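You operate a simulated robot arm through the tools that you are given. There is no shell and no other tool. Be economical: measure what you need, move in short steps, check, and stop when the job is done.

Carry out the task below with a simulated robot arm. There is one attempt and no reset: what you move stays moved.

TASK
Fetch the gold adapter and set it on the yellow plate. Then take the blue adapter and leave it on top of the white pad.
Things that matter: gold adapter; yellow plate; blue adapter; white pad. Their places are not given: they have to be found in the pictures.

Only the result counts: the job must be done as asked and must still hold three seconds after the hand-in. Knocking over, shifting, dropping, spilling or breaking anything else fails it.

THE ROBOT
A 7-joint arm with a two-finger parallel gripper, fixed in place. Base frame: the origin is at the foot of the arm, x ahead of it, y to its left, z up; the work surface is at about z = 0. Lengths are in mm, angles in degrees, forces in N, time in s.
With the tool pointing down near the work surface it reaches from about 220 to 580 mm from the base axis. Its first joint turns from -66.0 to 66.0 degrees. Payload 2.5 kg.
Tool frame: the origin (TCP) lies between the finger pads and is the grasp point; the fingertips stand 23 mm ahead of it; z points along the fingers, y is the line along which they close. Largest opening 94 mm; finger width 38, thickness 10; the body of the gripper, 54 by 96 mm, starts 39 mm behind the TCP.
Orientation is told as [roll, pitch, yaw] about the base's x, y, z axes, in that order, counted from this pose: with the fingers straight down and closing along the base's y, the tool's x points along the base's -x, its y along +y and its z along -z.

THE INTERFACE
- The arm moves only by the tool nudge_tool. Its arguments are lists of equal length, an entry for each row: "delta_pos": the shift along the tool's x, y, z in mm, a list of three; "dr": the turn, a rotation vector about the tool's x, y, z in degrees, a list of three; "fingers": the opening, from 0 (shut) to 1 (fully open). In form: {"delta_pos": [[tx, ty, tz], ...], "dr": [[rx, ry, rz], ...], "fingers": [fingers, ...]}. A call has 1 to 12 rows; each row is the pose to reach, as a shift and turn from the pose commanded when the call began, along the tool's axes at that moment. Rows are played at 5 a second. More than 50 mm and 8.6 degrees between two rows, or a gripper value outside its range, and nothing of the call is played. Where a pose cannot be reached the arm comes as near as it can. A force on the tool above 40 N (or 10 N above the force at the start of the call, whichever is more), or a blocked arm, ends the call early, and 0.2 s more pass. The fingers move at their own pace (about 108 mm/s each) and stop on an object; they squeeze with about 20 N. The grip force told is the motor's: it shows also when the fingers shut on nothing. Time passes only in rows, and 0.2 s behind the last, so rows that repeat a pose let the fingers close. It gives the time, the measured TCP pose, the force on the tool (base axes), the opening and the grip force at its end, in the units of the frame above (readings bear some noise).
- Cameras (640 x 400 px; columns grow to the right, rows downward): "scene" is fixed at [118.6, -406.7, 538.5]; the picture's right is [0.85, -0.53, 0.00], its down [-0.32, -0.51, -0.80] and it looks along [0.43, 0.68, -0.60] (base axes); focal length 366 px, centre (320, 200). "wrist" rides on the gripper at [-39, 0, -44] in the tool frame; the picture's right is [0.00, -1.00, 0.00], its down [0.97, 0.00, -0.24] and it looks along [0.24, 0.00, 0.97] (tool axes); focal length 218 px, centre (320, 200).
- capture(camera): a new picture of that camera. No time passes.
- measure_at(camera, pixels): there is no depth. For up to 12 entries [column, row, z] of the newest picture of that camera ("zoom" is the newest enlarged one), the place [x, y] in the base frame at which the ray of that pixel passes the height z, good to about 3 mm. No time passes.
- inspect(camera, box): a new picture of the part [left, top, right, bottom] of that camera's present view, enlarged. No time passes.
- finish_job(): hands the job in; it is judged then, once.

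Keep the steps short. Do not move on a guess: measure, check each grasp and each placing, and mend mistakes. In all there are 80 turns and 46 pictures (those below and enlarged ones count). Leave the gripper open and the arm clear of the work at the hand-in unless told otherwise, and finish with a single line.

The tools are called after "Call:" as name(argument=value, ...) on one line, values as JSON. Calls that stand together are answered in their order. nudge_tool: Moves the arm, as the interface text tells. Its arguments: {"type":"object","properties":{"delta_pos":{"type":"array","items":{"type":"array","items":{"type":"number"}}},"dr":{"type":"array","items":{"type":"array","items":{"type":"number"}}},"fingers":{"type":"array","items":{"type":"number"}}},"required":["delta_pos","dr","fingers"]} The other tools are called the same way: capture (camera) takes a picture; measure_at (camera, pixels) gives the place at which the rays of pixels pass given heights; inspect (camera, box) takes an enlarged picture of a part of a camera's view; finish_job () hands the job in.

At the start:

```text
clock: 0.0
position: [264.0, 169.7, 265.3]
ee_rot: [0.0, 0.1, -0.1]
ft_force: [0.7, 0.0, 0.0]
opening: 94.1
gripper_force: 0.0
```

scene: 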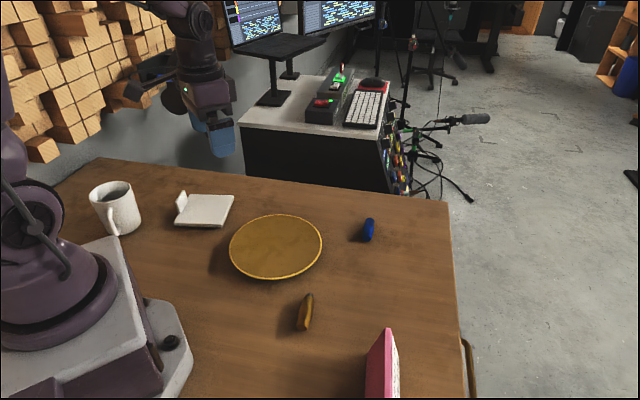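
wrist: 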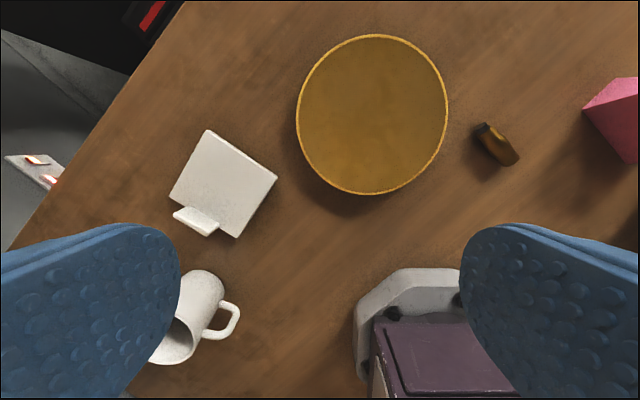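

I see the gold adapter at about scene (305,312), the blue one at (368,229), the yellow plate at (276,246) and the white pad at (205,210). I'll enlarge the key parts first.

Call:
inspect(camera="scene", box=[220, 200, 400, 340])

Call:
inspect(camera="scene", box=[80, 170, 260, 282])

Call:
measure_at(camera="wrist", pixels=[[483, 128, 20], [510, 160, 20], [372, 115, 10], [298, 115, 10], [447, 115, 10], [208, 130, 5], [277, 177, 5], [236, 237, 5], [169, 197, 5], [195, 220, 20], [583, 108, 60], [640, 165, 0]])

Call:
measure_at(camera="scene", pixels=[[309, 297, 10], [303, 327, 10], [305, 312, 10], [368, 229, 10], [370, 220, 10], [368, 240, 10], [276, 246, 10], [190, 197, 5], [234, 195, 5], [222, 228, 5], [174, 226, 5], [385, 335, 100]])

```text
2.86 times, centred on (310, 270) of scene
```

zoom: 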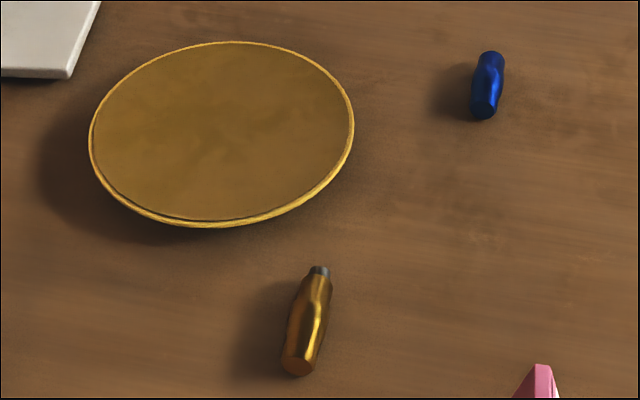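

```text
3.56 times, centred on (170, 226) of scene
```

zoom: 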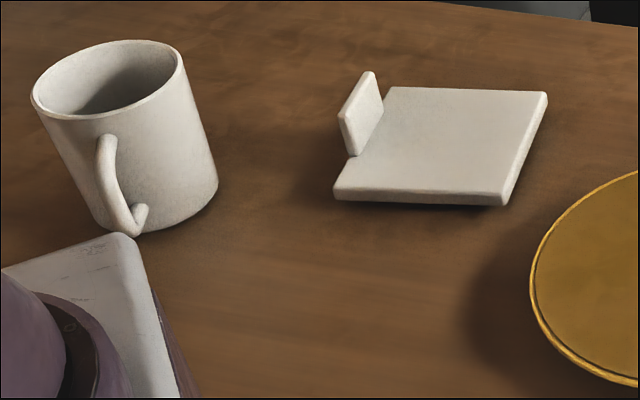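

```text
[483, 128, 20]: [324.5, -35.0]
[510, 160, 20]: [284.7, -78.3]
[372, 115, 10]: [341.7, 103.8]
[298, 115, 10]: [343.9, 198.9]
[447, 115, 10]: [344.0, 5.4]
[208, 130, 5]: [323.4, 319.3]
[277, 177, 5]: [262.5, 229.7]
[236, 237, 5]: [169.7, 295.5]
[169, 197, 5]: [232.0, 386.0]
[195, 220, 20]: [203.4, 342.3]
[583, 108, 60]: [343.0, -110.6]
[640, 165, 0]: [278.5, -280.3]
```

```text
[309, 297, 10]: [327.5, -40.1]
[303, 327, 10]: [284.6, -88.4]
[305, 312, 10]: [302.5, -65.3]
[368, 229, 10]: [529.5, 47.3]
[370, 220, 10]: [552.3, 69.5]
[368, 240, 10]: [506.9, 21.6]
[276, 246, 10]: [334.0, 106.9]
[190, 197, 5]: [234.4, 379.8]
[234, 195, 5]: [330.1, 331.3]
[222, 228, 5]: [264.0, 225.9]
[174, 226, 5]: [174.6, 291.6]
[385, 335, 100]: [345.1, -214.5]
```

Both cameras agree: gold lies from about (327,-40) to (285,-88), with its axis about 49° from x. The plate is at about (342,104) and the pad centre at about (248,308). I'll go above gold at the present height and turn to yaw 49 so the fingers close across it.

Call:
nudge_tool(delta_pos=[[-7, -39, 0], [-14, -78, 0], [-21, -117, 0], [-28, -156, 0], [-35, -195, 0], [-40, -232, 0], [-40, -232, 0]], dr=[[0, 0, -8.1], [0, 0, -16.3], [0, 0, -24.5], [0, 0, -32.7], [0, 0, -40.9], [0, 0, -49], [0, 0, -49]], fingers=[1, 1, 1, 1, 1, 1, 1])

Call:
capture(camera="wrist")

Call:
capture(camera="scene")

```text
clock: 1.6
position: [303.1, -62.0, 264.7]
ee_rot: [0.0, 0.0, 49.1]
ft_force: [-1.7, -0.3, 0.1]
opening: 94.0
gripper_force: 0.0
```

```text
41 pictures are left
```

wrist: 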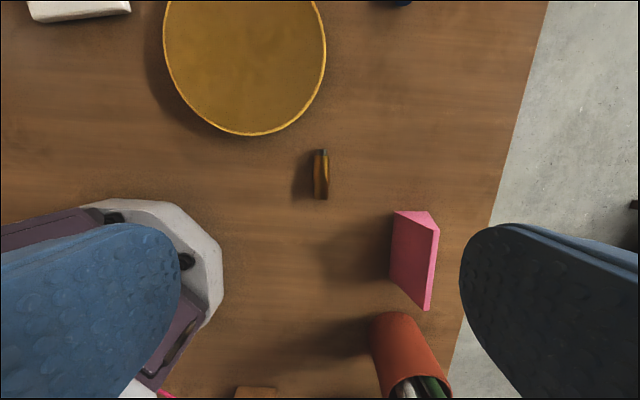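

```text
40 pictures are left
```

scene: 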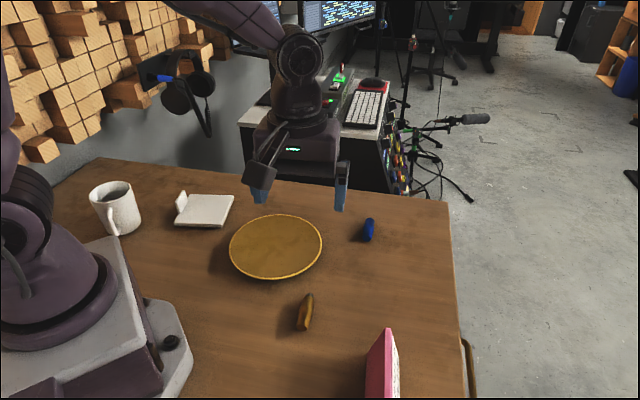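

Gold is lined up, at columns 313–329 and rows 150–198. A pink book stands to the right at (390,212–280) and a cup is behind it. I'll measure them for clearance.

Call:
measure_at(camera="wrist", pixels=[[322, 150, 10], [321, 199, 10], [314, 175, 10], [329, 175, 10], [393, 212, 0], [390, 280, 0], [163, 30, 10], [326, 30, 10], [248, 135, 10], [438, 232, 100], [428, 212, 0]])

Call:
inspect(camera="wrist", box=[280, 130, 440, 230])

```text
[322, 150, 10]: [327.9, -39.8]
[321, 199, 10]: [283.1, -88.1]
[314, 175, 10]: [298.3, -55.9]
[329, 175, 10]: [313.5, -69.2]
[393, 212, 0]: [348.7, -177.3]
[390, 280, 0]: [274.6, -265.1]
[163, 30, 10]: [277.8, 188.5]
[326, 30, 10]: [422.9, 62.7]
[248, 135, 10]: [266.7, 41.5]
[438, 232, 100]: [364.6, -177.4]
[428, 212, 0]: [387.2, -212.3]
```

```text
4.00 times, centred on (360, 180) of wrist
```

zoom: 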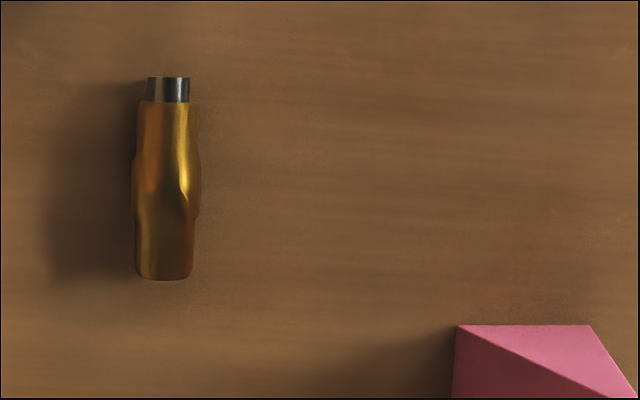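

Gold is about 66 mm long and 20 mm wide, centred near (305,-63), and the book is over 100 mm away. I'll descend to z≈80 with the fingers partly open, then look.

Call:
nudge_tool(delta_pos=[[0, -1.5, 45], [0, -1.5, 90], [0, -1.5, 135], [0, -1.5, 180], [0, -1.5, 185]], dr=[[0, 0, 0], [0, 0, 0], [0, 0, 0], [0, 0, 0], [0, 0, 0]], fingers=[0.7, 0.6, 0.6, 0.6, 0.6])

Call:
capture(camera="wrist")

```text
clock: 2.8
position: [306.1, -61.5, 80.0]
ee_rot: [-0.1, 0.0, 49.0]
ft_force: [-0.3, 0.5, 0.0]
opening: 56.4
gripper_force: 0.0
```

```text
38 pictures are left
```

wrist: 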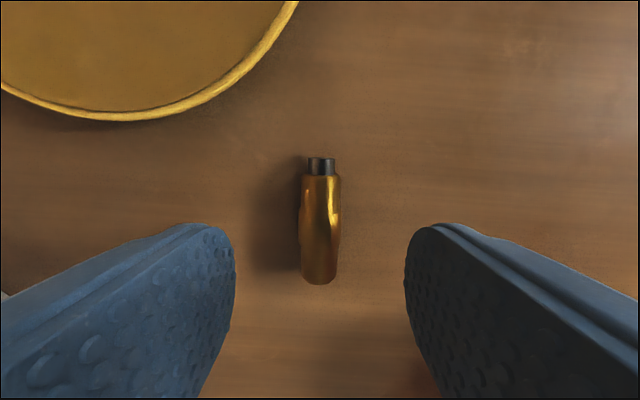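

The adapter is centred between the fingers both ways (centre about (320,220), matching the TCP projection). I'll descend to z≈26 and close.

Call:
nudge_tool(delta_pos=[[0, 0, 30], [0, 0, 48], [0, 0, 54], [0, 0, 54], [0, 0, 54], [0, 0, 54]], dr=[[0, 0, 0], [0, 0, 0], [0, 0, 0], [0, 0, 0], [0, 0, 0], [0, 0, 0]], fingers=[0.6, 0.6, 0.6, 0.1, 0.1, 0.1])

```text
clock: 4.2
position: [304.8, -62.8, 28.6]
ee_rot: [0.0, -0.1, 48.9]
ft_force: [-0.1, -1.0, -0.1]
opening: 21.5
gripper_force: 19.6
```

It closed on 21.5 mm with 20 N. I'll lift 90 mm and check.

Call:
nudge_tool(delta_pos=[[0, 0, -15], [0, 0, -50], [0, 0, -90], [0, 0, -90]], dr=[[0, 0, 0], [0, 0, 0], [0, 0, 0], [0, 0, 0]], fingers=[0.1, 0.1, 0.1, 0.1])

Call:
capture(camera="wrist")

Call:
inspect(camera="scene", box=[200, 180, 400, 305])

```text
clock: 5.2
position: [305.3, -62.6, 116.8]
ee_rot: [0.0, 0.0, 49.0]
ft_force: [0.8, -0.2, 0.0]
opening: 21.2
gripper_force: 19.8
```

```text
37 pictures are left
```

wrist: 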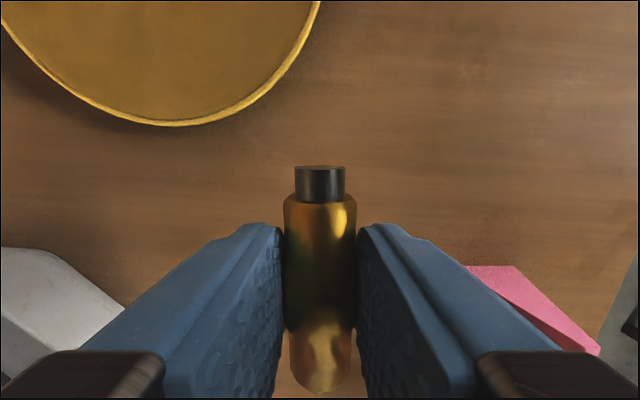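

```text
3.20 times, centred on (300, 242) of scene
```

zoom: 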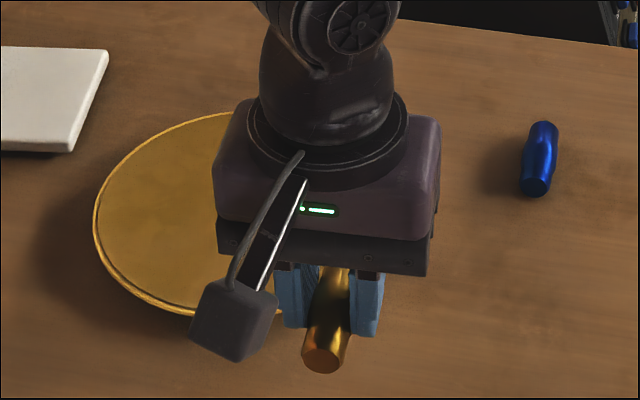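

The adapter is held firmly and level. The plate centre fits to about (342,105), so I'll carry it over there.

Call:
nudge_tool(delta_pos=[[-38, 20.5, 0], [-75.5, 41, 0], [-113, 61.5, 0], [-151, 82, 0], [-151, 82, 0]], dr=[[0, 0, 0], [0, 0, 0], [0, 0, 0], [0, 0, 0], [0, 0, 0]], fingers=[0.1, 0.1, 0.1, 0.1, 0.1])

Call:
capture(camera="wrist")

Call:
inspect(camera="scene", box=[200, 170, 360, 290])

```text
clock: 6.4
position: [342.3, 106.4, 116.9]
ee_rot: [0.1, 0.0, 49.0]
ft_force: [-0.3, -0.2, 0.4]
opening: 21.3
gripper_force: 19.7
```

```text
35 pictures are left
```

wrist: 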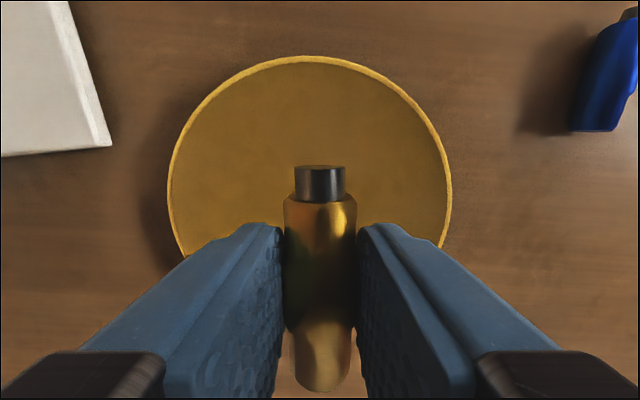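

```text
3.33 times, centred on (280, 230) of scene
```

zoom: 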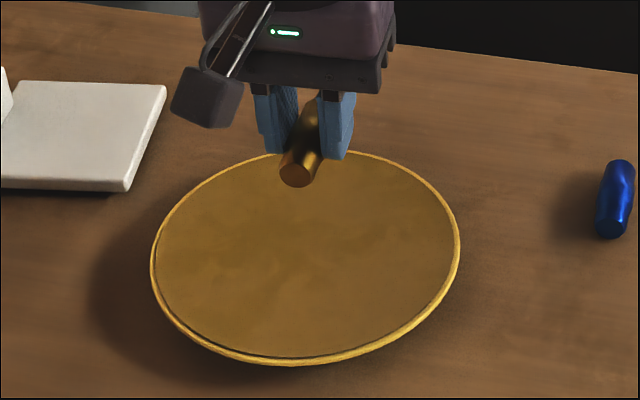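

Before descending I'll find the rim height by comparing both cameras' rim points at two assumed heights.

Call:
measure_at(camera="wrist", pixels=[[168, 190, 5], [452, 190, 5], [310, 56, 5], [168, 190, 25], [452, 190, 25], [310, 56, 25]])

Call:
measure_at(camera="zoom", pixels=[[151, 265, 5], [460, 240, 5], [285, 364, 5], [330, 150, 5], [151, 265, 25], [460, 240, 25], [285, 364, 25], [330, 150, 25]])

```text
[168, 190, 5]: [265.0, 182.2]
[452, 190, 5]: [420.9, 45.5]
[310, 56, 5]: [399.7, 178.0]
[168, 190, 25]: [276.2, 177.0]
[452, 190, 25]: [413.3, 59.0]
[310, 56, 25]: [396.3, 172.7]
```

```text
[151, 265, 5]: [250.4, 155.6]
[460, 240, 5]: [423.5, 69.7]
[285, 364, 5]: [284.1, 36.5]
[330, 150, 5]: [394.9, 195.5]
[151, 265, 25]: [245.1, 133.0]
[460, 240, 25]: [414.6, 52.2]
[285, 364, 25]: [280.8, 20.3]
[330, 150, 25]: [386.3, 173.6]
```

The rim is roughly 10–20 mm high and the adapter is about central. I'll descend to TCP z≈52, then go down in small steps watching the force.

Call:
nudge_tool(delta_pos=[[0, 0, 30], [0, 0, 55], [0, 0, 65], [0, 0, 65]], dr=[[0, 0, 0], [0, 0, 0], [0, 0, 0], [0, 0, 0]], fingers=[0.1, 0.1, 0.1, 0.1])

Call:
inspect(camera="scene", box=[220, 190, 340, 290])

```text
clock: 7.4
position: [341.0, 106.4, 51.7]
ee_rot: [-0.1, -0.1, 48.9]
ft_force: [-0.1, 0.2, -1.0]
opening: 21.0
gripper_force: 20.2
```

```text
4.00 times, centred on (280, 240) of scene
```

zoom: 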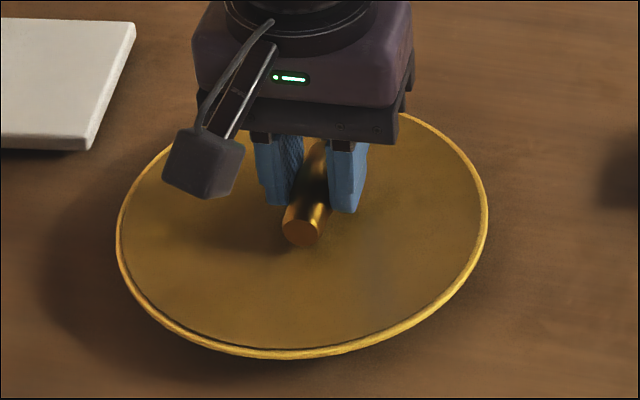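

Still above the plate with no contact, and the shadow is close. Next I'll lower another 9 mm and read the force.

Call:
nudge_tool(delta_pos=[[0, 0, 3], [0, 0, 6], [0, 0, 9], [0, 0, 9]], dr=[[0, 0, 0], [0, 0, 0], [0, 0, 0], [0, 0, 0]], fingers=[0.1, 0.1, 0.1, 0.1])

```text
clock: 8.4
position: [343.1, 105.4, 43.2]
ee_rot: [-0.1, 0.1, 48.9]
ft_force: [0.7, 0.7, -0.3]
opening: 21.2
gripper_force: 20.3
```

There's still no contact at z=43. I'll go down 4 mm more.

Call:
nudge_tool(delta_pos=[[0, 0, 2], [0, 0, 4], [0, 0, 4]], dr=[[0, 0, 0], [0, 0, 0], [0, 0, 0]], fingers=[0.1, 0.1, 0.1])

Call:
inspect(camera="scene", box=[240, 200, 320, 260])

```text
clock: 9.2
position: [342.3, 105.5, 39.5]
ee_rot: [0.0, 0.1, 49.0]
ft_force: [-0.1, -0.2, -1.2]
opening: 21.3
gripper_force: 19.8
```

```text
6.67 times, centred on (280, 230) of scene
```

zoom: 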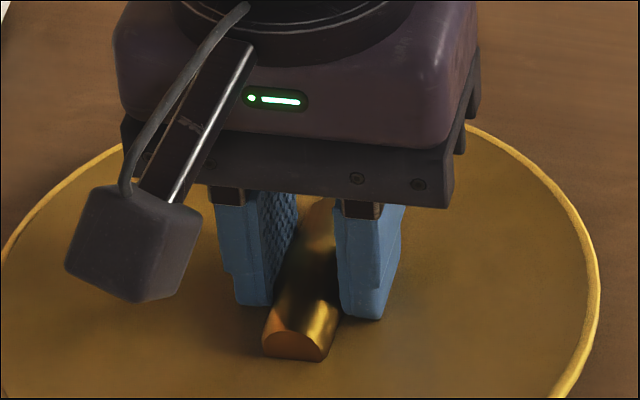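

Force is still about zero, though the adapter's end now looks close to or touching the surface. I'll lower 2 mm at a time.

Call:
nudge_tool(delta_pos=[[0, 0, 1], [0, 0, 2], [0, 0, 2]], dr=[[0, 0, 0], [0, 0, 0], [0, 0, 0]], fingers=[0.1, 0.1, 0.1])

Call:
inspect(camera="scene", box=[240, 200, 320, 260])

```text
clock: 10.0
position: [341.8, 104.7, 37.7]
ee_rot: [0.0, 0.0, 49.0]
ft_force: [0.0, 0.6, 0.0]
opening: 21.3
gripper_force: 20.3
```

```text
6.67 times, centred on (280, 230) of scene
```

zoom: 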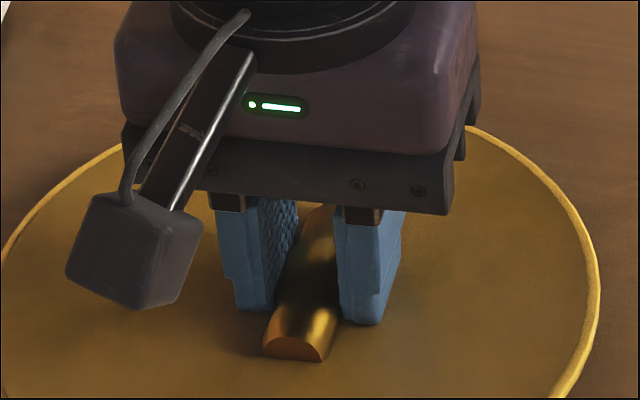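

The adapter visibly sinks past the drawn surface with no force, so the real support is lower. Lowering continues in small steps until contact.

Call:
nudge_tool(delta_pos=[[0, 0, 1], [0, 0, 2], [0, 0, 3], [0, 0, 3]], dr=[[0, 0, 0], [0, 0, 0], [0, 0, 0], [0, 0, 0]], fingers=[0.1, 0.1, 0.1, 0.1])

```text
clock: 11.0
position: [342.2, 106.5, 34.2]
ee_rot: [0.1, 0.0, 49.0]
ft_force: [-4.3, -0.3, 15.3]
opening: 21.2
gripper_force: 20.3
```

Contact: 15 N upward at z≈34. I'll back off 0.7 mm and open gently.

Call:
nudge_tool(delta_pos=[[0, 0, -0.7], [0, 0, -0.7], [0, 0, -0.7], [0, 0, -0.7], [0, 0, -0.7], [0, 0, -0.7]], dr=[[0, 0, 0], [0, 0, 0], [0, 0, 0], [0, 0, 0], [0, 0, 0], [0, 0, 0]], fingers=[0.22, 0.27, 0.35, 0.45, 0.5, 0.5])

Call:
capture(camera="wrist")

```text
clock: 12.4
position: [340.2, 106.2, 34.6]
ee_rot: [0.0, 0.0, 49.0]
ft_force: [0.0, 0.5, 0.2]
opening: 46.8
gripper_force: 0.1
```

```text
30 pictures are left
```

wrist: 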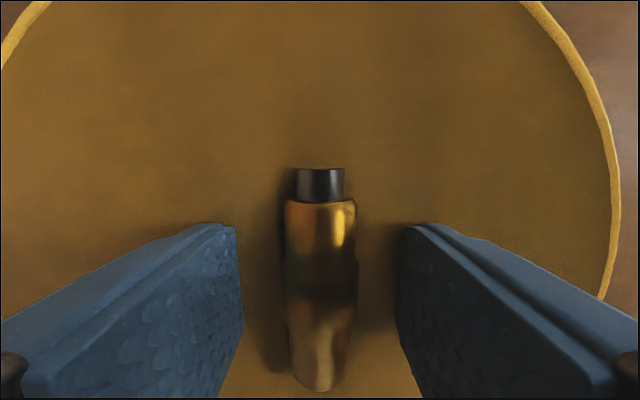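

The adapter rests on the plate without rolling. I'll raise straight up and check.

Call:
nudge_tool(delta_pos=[[0, 0, -15], [0, 0, -50], [0, 0, -90], [0, 0, -130], [0, 0, -165], [0, 0, -165]], dr=[[0, 0, 0], [0, 0, 0], [0, 0, 0], [0, 0, 0], [0, 0, 0], [0, 0, 0]], fingers=[0.5, 0.5, 0.6, 0.6, 0.6, 0.6])

Call:
capture(camera="wrist")

Call:
capture(camera="scene")

```text
clock: 13.8
position: [342.1, 106.0, 201.1]
ee_rot: [0.0, 0.0, 49.0]
ft_force: [0.0, 0.4, 0.0]
opening: 56.4
gripper_force: 0.0
```

```text
29 pictures are left
```

wrist: 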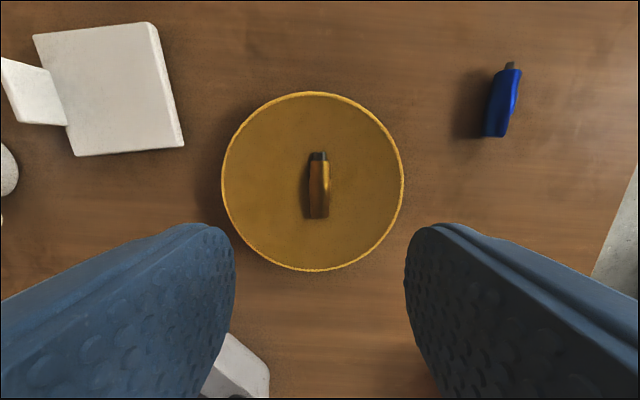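

```text
28 pictures are left
```

scene: 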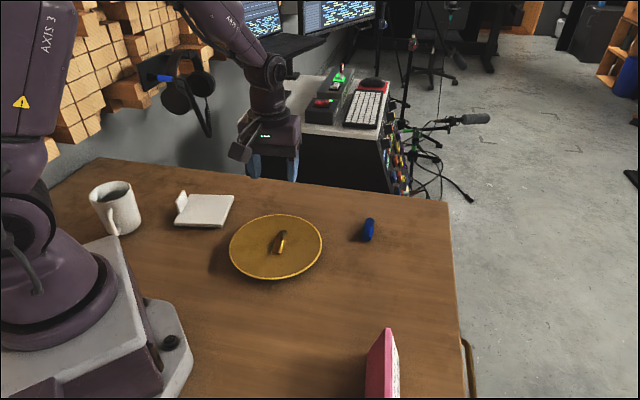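

Gold sits at the centre of the plate. Now I'll measure the blue adapter (wrist about (511,68)–(494,132)) and the pad.

Call:
measure_at(camera="wrist", pixels=[[511, 65, 10], [495, 135, 10], [487, 105, 10], [516, 105, 10], [35, 37, 10], [152, 24, 10], [183, 146, 10], [76, 156, 10]])

Call:
inspect(camera="scene", box=[335, 210, 399, 250])

```text
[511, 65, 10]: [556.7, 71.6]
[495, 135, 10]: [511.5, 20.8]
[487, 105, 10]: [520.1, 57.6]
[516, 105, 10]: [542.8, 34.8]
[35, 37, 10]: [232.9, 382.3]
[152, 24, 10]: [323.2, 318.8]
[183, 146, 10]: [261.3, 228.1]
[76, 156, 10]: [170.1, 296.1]
```

```text
10.00 times, centred on (367, 230) of scene
```

zoom: 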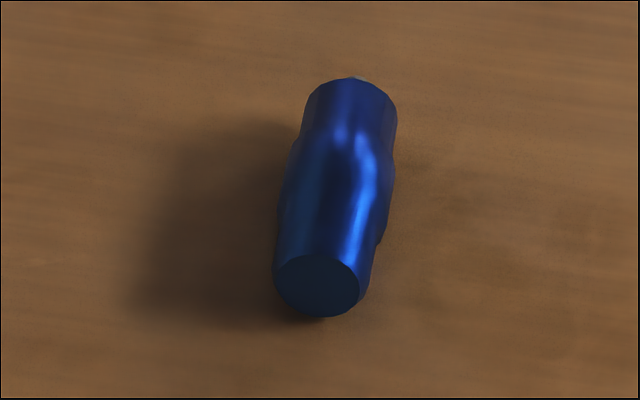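

Blue is centred at about (532,46) with axis about 48.5°, so the same yaw suits. I'll move above it and lower to z≈110.

Call:
nudge_tool(delta_pos=[[-16, -36.6, 10], [-32, -73, 25], [-47, -110, 45], [-63, -146, 65], [-79, -183, 90], [-79, -183, 90]], dr=[[0, 0, 0], [0, 0, 0], [0, 0, 0], [0, 0, 0], [0, 0, 0], [0, 0, 0]], fingers=[0.6, 0.6, 0.6, 0.6, 0.6, 0.6])

Call:
capture(camera="wrist")

```text
clock: 15.2
position: [531.2, 43.5, 110.3]
ee_rot: [0.0, 0.0, 49.0]
ft_force: [0.0, -0.4, -0.1]
opening: 56.4
gripper_force: 0.0
```

```text
26 pictures are left
```

wrist: 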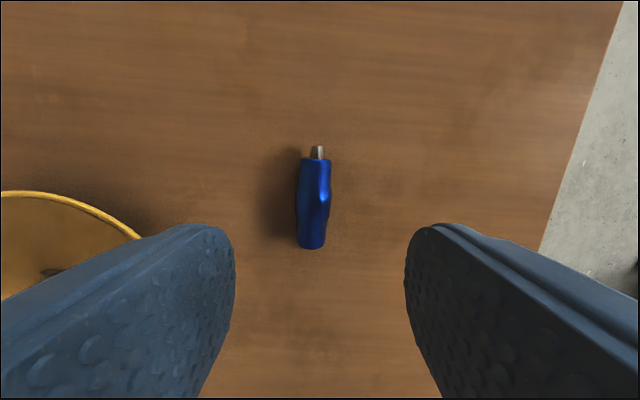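

Blue's axis leans about 3.5° and sits about 4 mm toward +y of the tool. I'll correct that while descending to z≈50, then look.

Call:
nudge_tool(delta_pos=[[0, 4, 20], [0, 4, 45], [0, 4, 60], [0, 4, 60]], dr=[[0, 0, 1.7], [0, 0, 3.4], [0, 0, 3.4], [0, 0, 3.4]], fingers=[0.6, 0.6, 0.6, 0.6])

Call:
capture(camera="wrist")

```text
clock: 16.2
position: [529.1, 46.1, 48.6]
ee_rot: [0.0, 0.1, 45.6]
ft_force: [-0.6, 0.2, -0.5]
opening: 56.2
gripper_force: 0.1
```

```text
25 pictures are left
```

wrist: 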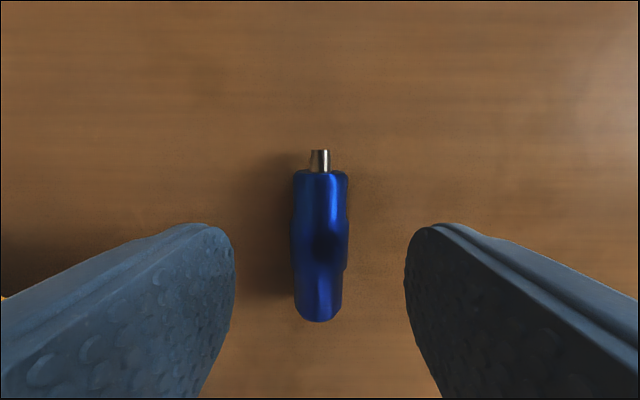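

Well centred. I'll descend to z≈27 and close.

Call:
nudge_tool(delta_pos=[[0, 0, 12], [0, 0, 23], [0, 0, 23], [0, 0, 23], [0, 0, 23], [0, 0, 23]], dr=[[0, 0, 0], [0, 0, 0], [0, 0, 0], [0, 0, 0], [0, 0, 0], [0, 0, 0]], fingers=[0.6, 0.6, 0.6, 0.1, 0.1, 0.1])

```text
clock: 17.6
position: [528.9, 48.3, 27.0]
ee_rot: [0.0, 0.0, 45.6]
ft_force: [0.3, 0.6, 0.3]
opening: 21.0
gripper_force: 19.7
```

It gripped at 21 mm with 20 N. I'll lift 130 mm and check.

Call:
nudge_tool(delta_pos=[[0, 0, -15], [0, 0, -50], [0, 0, -90], [0, 0, -130], [0, 0, -130]], dr=[[0, 0, 0], [0, 0, 0], [0, 0, 0], [0, 0, 0], [0, 0, 0]], fingers=[0.1, 0.1, 0.1, 0.1, 0.1])

Call:
capture(camera="wrist")

```text
clock: 18.8
position: [529.0, 47.6, 156.9]
ee_rot: [0.0, 0.0, 45.6]
ft_force: [0.6, -0.2, -0.7]
opening: 21.5
gripper_force: 19.9
```

```text
24 pictures are left
```

wrist: 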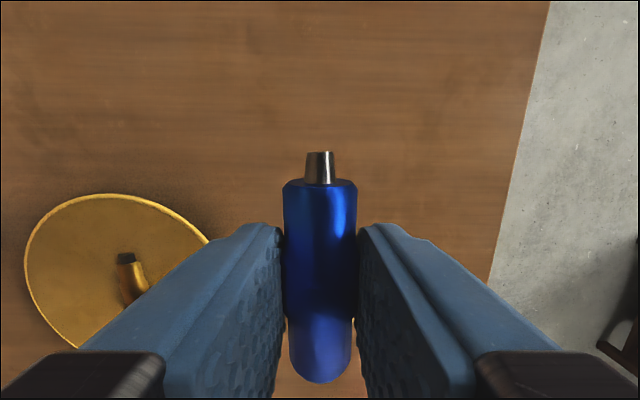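

Blue is held well. The pad's edges run at about 55°, with its upright tab on the edge toward (201,340). I'll set blue parallel to the tab (yaw 55) at (255,301), slightly away from it, going over at z≈157.

Call:
nudge_tool(delta_pos=[[1.2, 41.4, 0], [2.5, 82.8, 0], [3.7, 124.3, 0], [5, 165.7, 0], [6.2, 207, 0], [7.5, 248.5, 0], [8.7, 290, 0], [10, 331.4, 0], [11.2, 372.8, 0], [11.2, 372.8, 0]], dr=[[0, 0, -1], [0, 0, -2], [0, 0, -3], [0, 0, -4], [0, 0, -5], [0, 0, -6], [0, 0, -7], [0, 0, -8], [0, 0, -9.4], [0, 0, -9.4]], fingers=[0.1, 0.1, 0.1, 0.1, 0.1, 0.1, 0.1, 0.1, 0.1, 0.1])

Call:
capture(camera="wrist")

Call:
inspect(camera="scene", box=[100, 120, 260, 240])

```text
clock: 21.0
position: [254.7, 302.4, 157.2]
ee_rot: [0.0, 0.0, 54.9]
ft_force: [0.4, -0.5, -0.2]
opening: 21.1
gripper_force: 20.2
```

```text
23 pictures are left
```

wrist: 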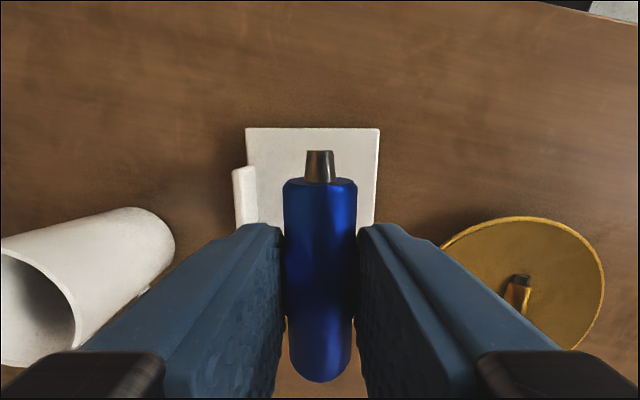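

```text
3.33 times, centred on (180, 180) of scene
```

zoom: 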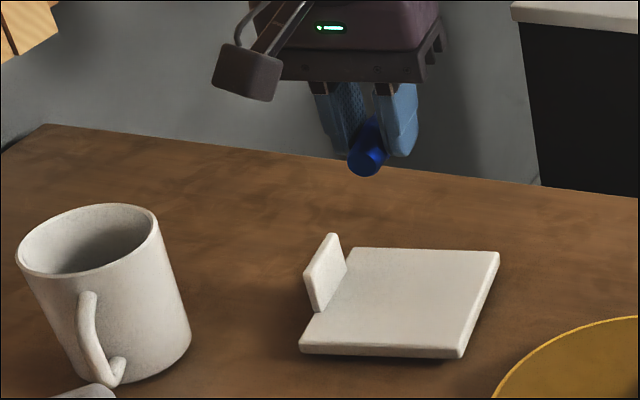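

The orientation matches the pad's edges. I'll verify the pad corners and the mug's nearest point with measurements.

Call:
measure_at(camera="wrist", pixels=[[246, 128, 10], [380, 128, 10], [375, 222, 10], [234, 170, 40], [175, 245, 0]])

Call:
measure_at(camera="zoom", pixels=[[350, 248, 10], [498, 253, 10], [460, 352, 10], [300, 346, 10], [330, 235, 40], [190, 340, 0]])

```text
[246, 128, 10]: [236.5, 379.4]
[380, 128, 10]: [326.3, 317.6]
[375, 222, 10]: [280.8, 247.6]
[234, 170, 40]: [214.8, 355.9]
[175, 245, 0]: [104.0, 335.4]
```

```text
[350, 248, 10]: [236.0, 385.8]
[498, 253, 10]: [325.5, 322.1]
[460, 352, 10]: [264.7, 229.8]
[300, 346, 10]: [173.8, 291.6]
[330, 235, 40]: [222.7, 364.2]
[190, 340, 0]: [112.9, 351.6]
```

The pad centre is about (250,307) and blue is over it; the mug is over 140 mm away. I'll descend to z≈55.

Call:
nudge_tool(delta_pos=[[0, 0, 40], [0, 0, 75], [0, 0, 98], [0, 0, 102], [0, 0, 102]], dr=[[0, 0, 0], [0, 0, 0], [0, 0, 0], [0, 0, 0], [0, 0, 0]], fingers=[0.1, 0.1, 0.1, 0.1, 0.1])

Call:
inspect(camera="scene", box=[150, 160, 250, 240])

Call:
capture(camera="wrist")

```text
clock: 22.2
position: [254.1, 301.1, 54.8]
ee_rot: [0.0, 0.0, 55.0]
ft_force: [0.6, 0.6, -1.0]
opening: 21.2
gripper_force: 20.1
```

```text
5.00 times, centred on (200, 200) of scene
```

zoom: 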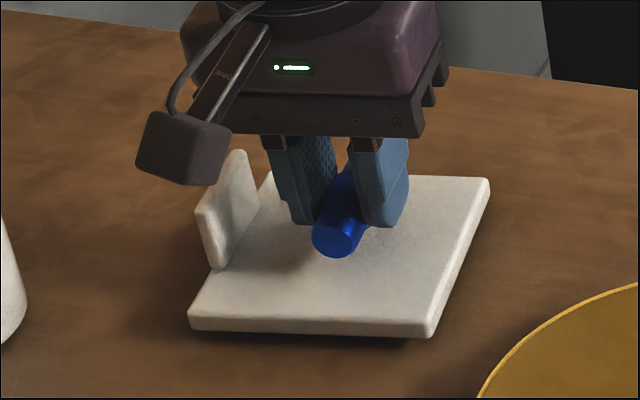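

```text
20 pictures are left
```

wrist: 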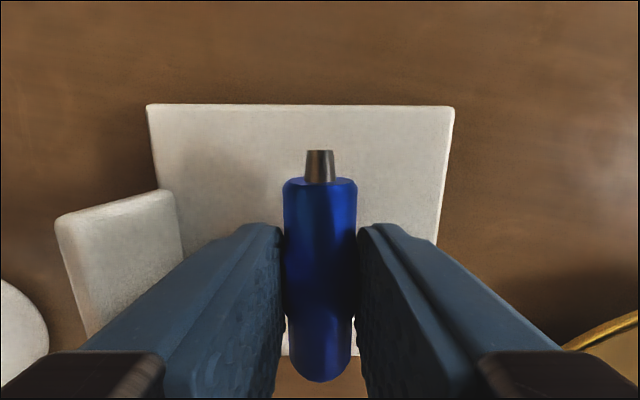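

Blue is centred over the pad, and the bracket box near (172,190) clears the tab. I'll lower in small steps to z≈42 and read the force.

Call:
nudge_tool(delta_pos=[[0, 0, 4], [0, 0, 8], [0, 0, 11], [0, 0, 13], [0, 0, 13]], dr=[[0, 0, 0], [0, 0, 0], [0, 0, 0], [0, 0, 0], [0, 0, 0]], fingers=[0.1, 0.1, 0.1, 0.1, 0.1])

Call:
inspect(camera="scene", box=[150, 160, 250, 240])

```text
clock: 23.4
position: [255.6, 300.7, 41.7]
ee_rot: [0.0, -0.2, 55.0]
ft_force: [-2.1, -1.1, 18.4]
opening: 21.1
gripper_force: 20.1
```

```text
5.00 times, centred on (200, 200) of scene
```

zoom: 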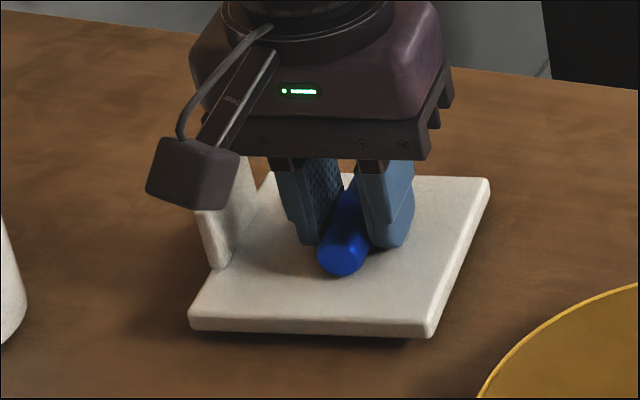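

It reads 18 N upward at z≈41.7, which fits a pad top at about 14 mm. I'll check the wrist view before releasing.

Call:
capture(camera="wrist")

```text
18 pictures are left
```

wrist: 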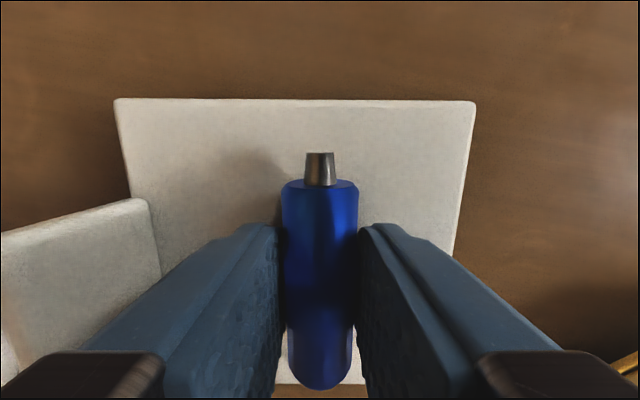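

The adapter has shifted about 2 mm in the grip, which agrees with it touching the pad. I'll take a closer look for any gap.

Call:
inspect(camera="scene", box=[172, 190, 236, 230])

```text
10.00 times, centred on (204, 210) of scene
```

zoom: 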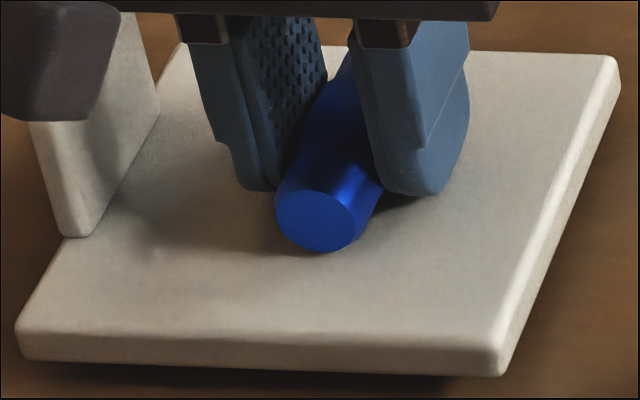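

The near end touches the pad, with a contact shadow at (320,252). I'll back off slightly and open in small increments.

Call:
nudge_tool(delta_pos=[[0, 0, -0.6], [0, 0, -0.6], [0, 0, -0.6], [0, 0, -0.6], [0, 0, -0.6], [0, 0, -0.6], [0, 0, -0.6]], dr=[[0, 0, 0], [0, 0, 0], [0, 0, 0], [0, 0, 0], [0, 0, 0], [0, 0, 0], [0, 0, 0]], fingers=[0.2, 0.23, 0.26, 0.32, 0.4, 0.45, 0.45])

Call:
capture(camera="wrist")

```text
clock: 25.0
position: [254.2, 300.9, 42.2]
ee_rot: [0.0, -0.1, 55.0]
ft_force: [0.0, 0.5, 0.1]
opening: 42.4
gripper_force: 0.0
```

```text
16 pictures are left
```

wrist: 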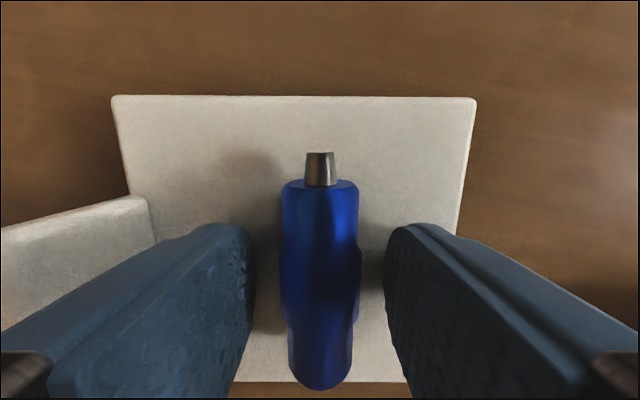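

Released and resting still. I'll rise straight up clear of the tab and check both cameras.

Call:
nudge_tool(delta_pos=[[0, 0, -12], [0, 0, -45], [0, 0, -85], [0, 0, -125], [0, 0, -160], [0, 0, -160]], dr=[[0, 0, 0], [0, 0, 0], [0, 0, 0], [0, 0, 0], [0, 0, 0], [0, 0, 0]], fingers=[0.45, 0.45, 0.5, 0.7, 1, 1])

Call:
capture(camera="wrist")

Call:
capture(camera="scene")

Call:
inspect(camera="scene", box=[150, 170, 342, 290])

```text
clock: 26.4
position: [254.2, 299.1, 203.3]
ee_rot: [0.0, 0.0, 54.9]
ft_force: [0.3, 0.7, 0.2]
opening: 93.8
gripper_force: 0.1
```

```text
15 pictures are left
```

wrist: 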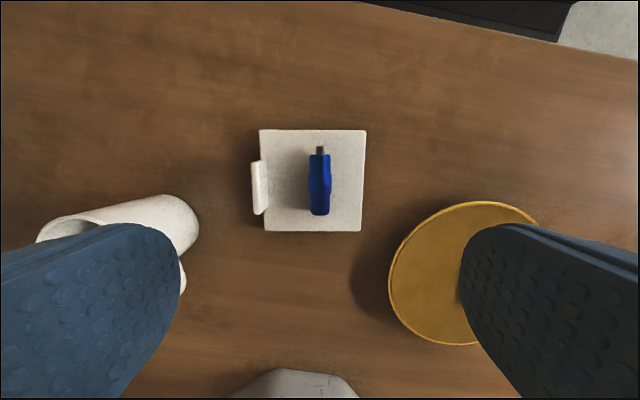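

```text
14 pictures are left
```

scene: 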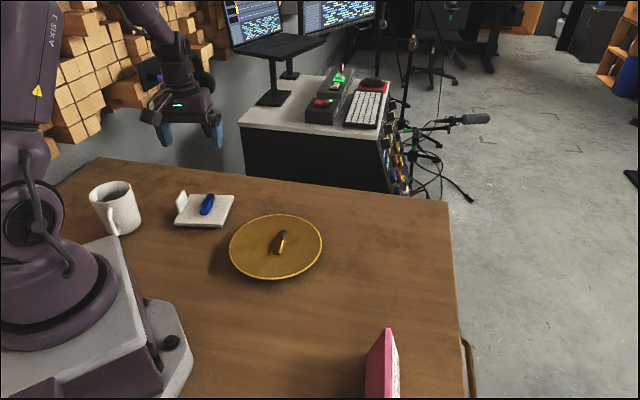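

```text
3.33 times, centred on (246, 230) of scene
```

zoom: 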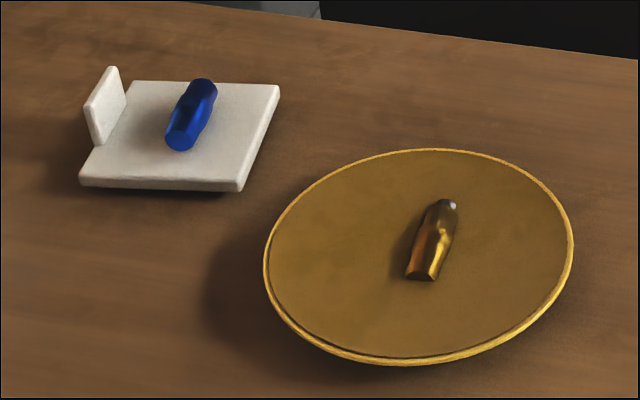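

Both adapters rest where asked, nothing else has moved, and the gripper is open and clear. I'm handing in.

Call:
finish_job()

```text
The job is handed in.
```

The gold adapter is on the yellow plate and the blue adapter is on the white pad; the job is handed in with the gripper open and clear.
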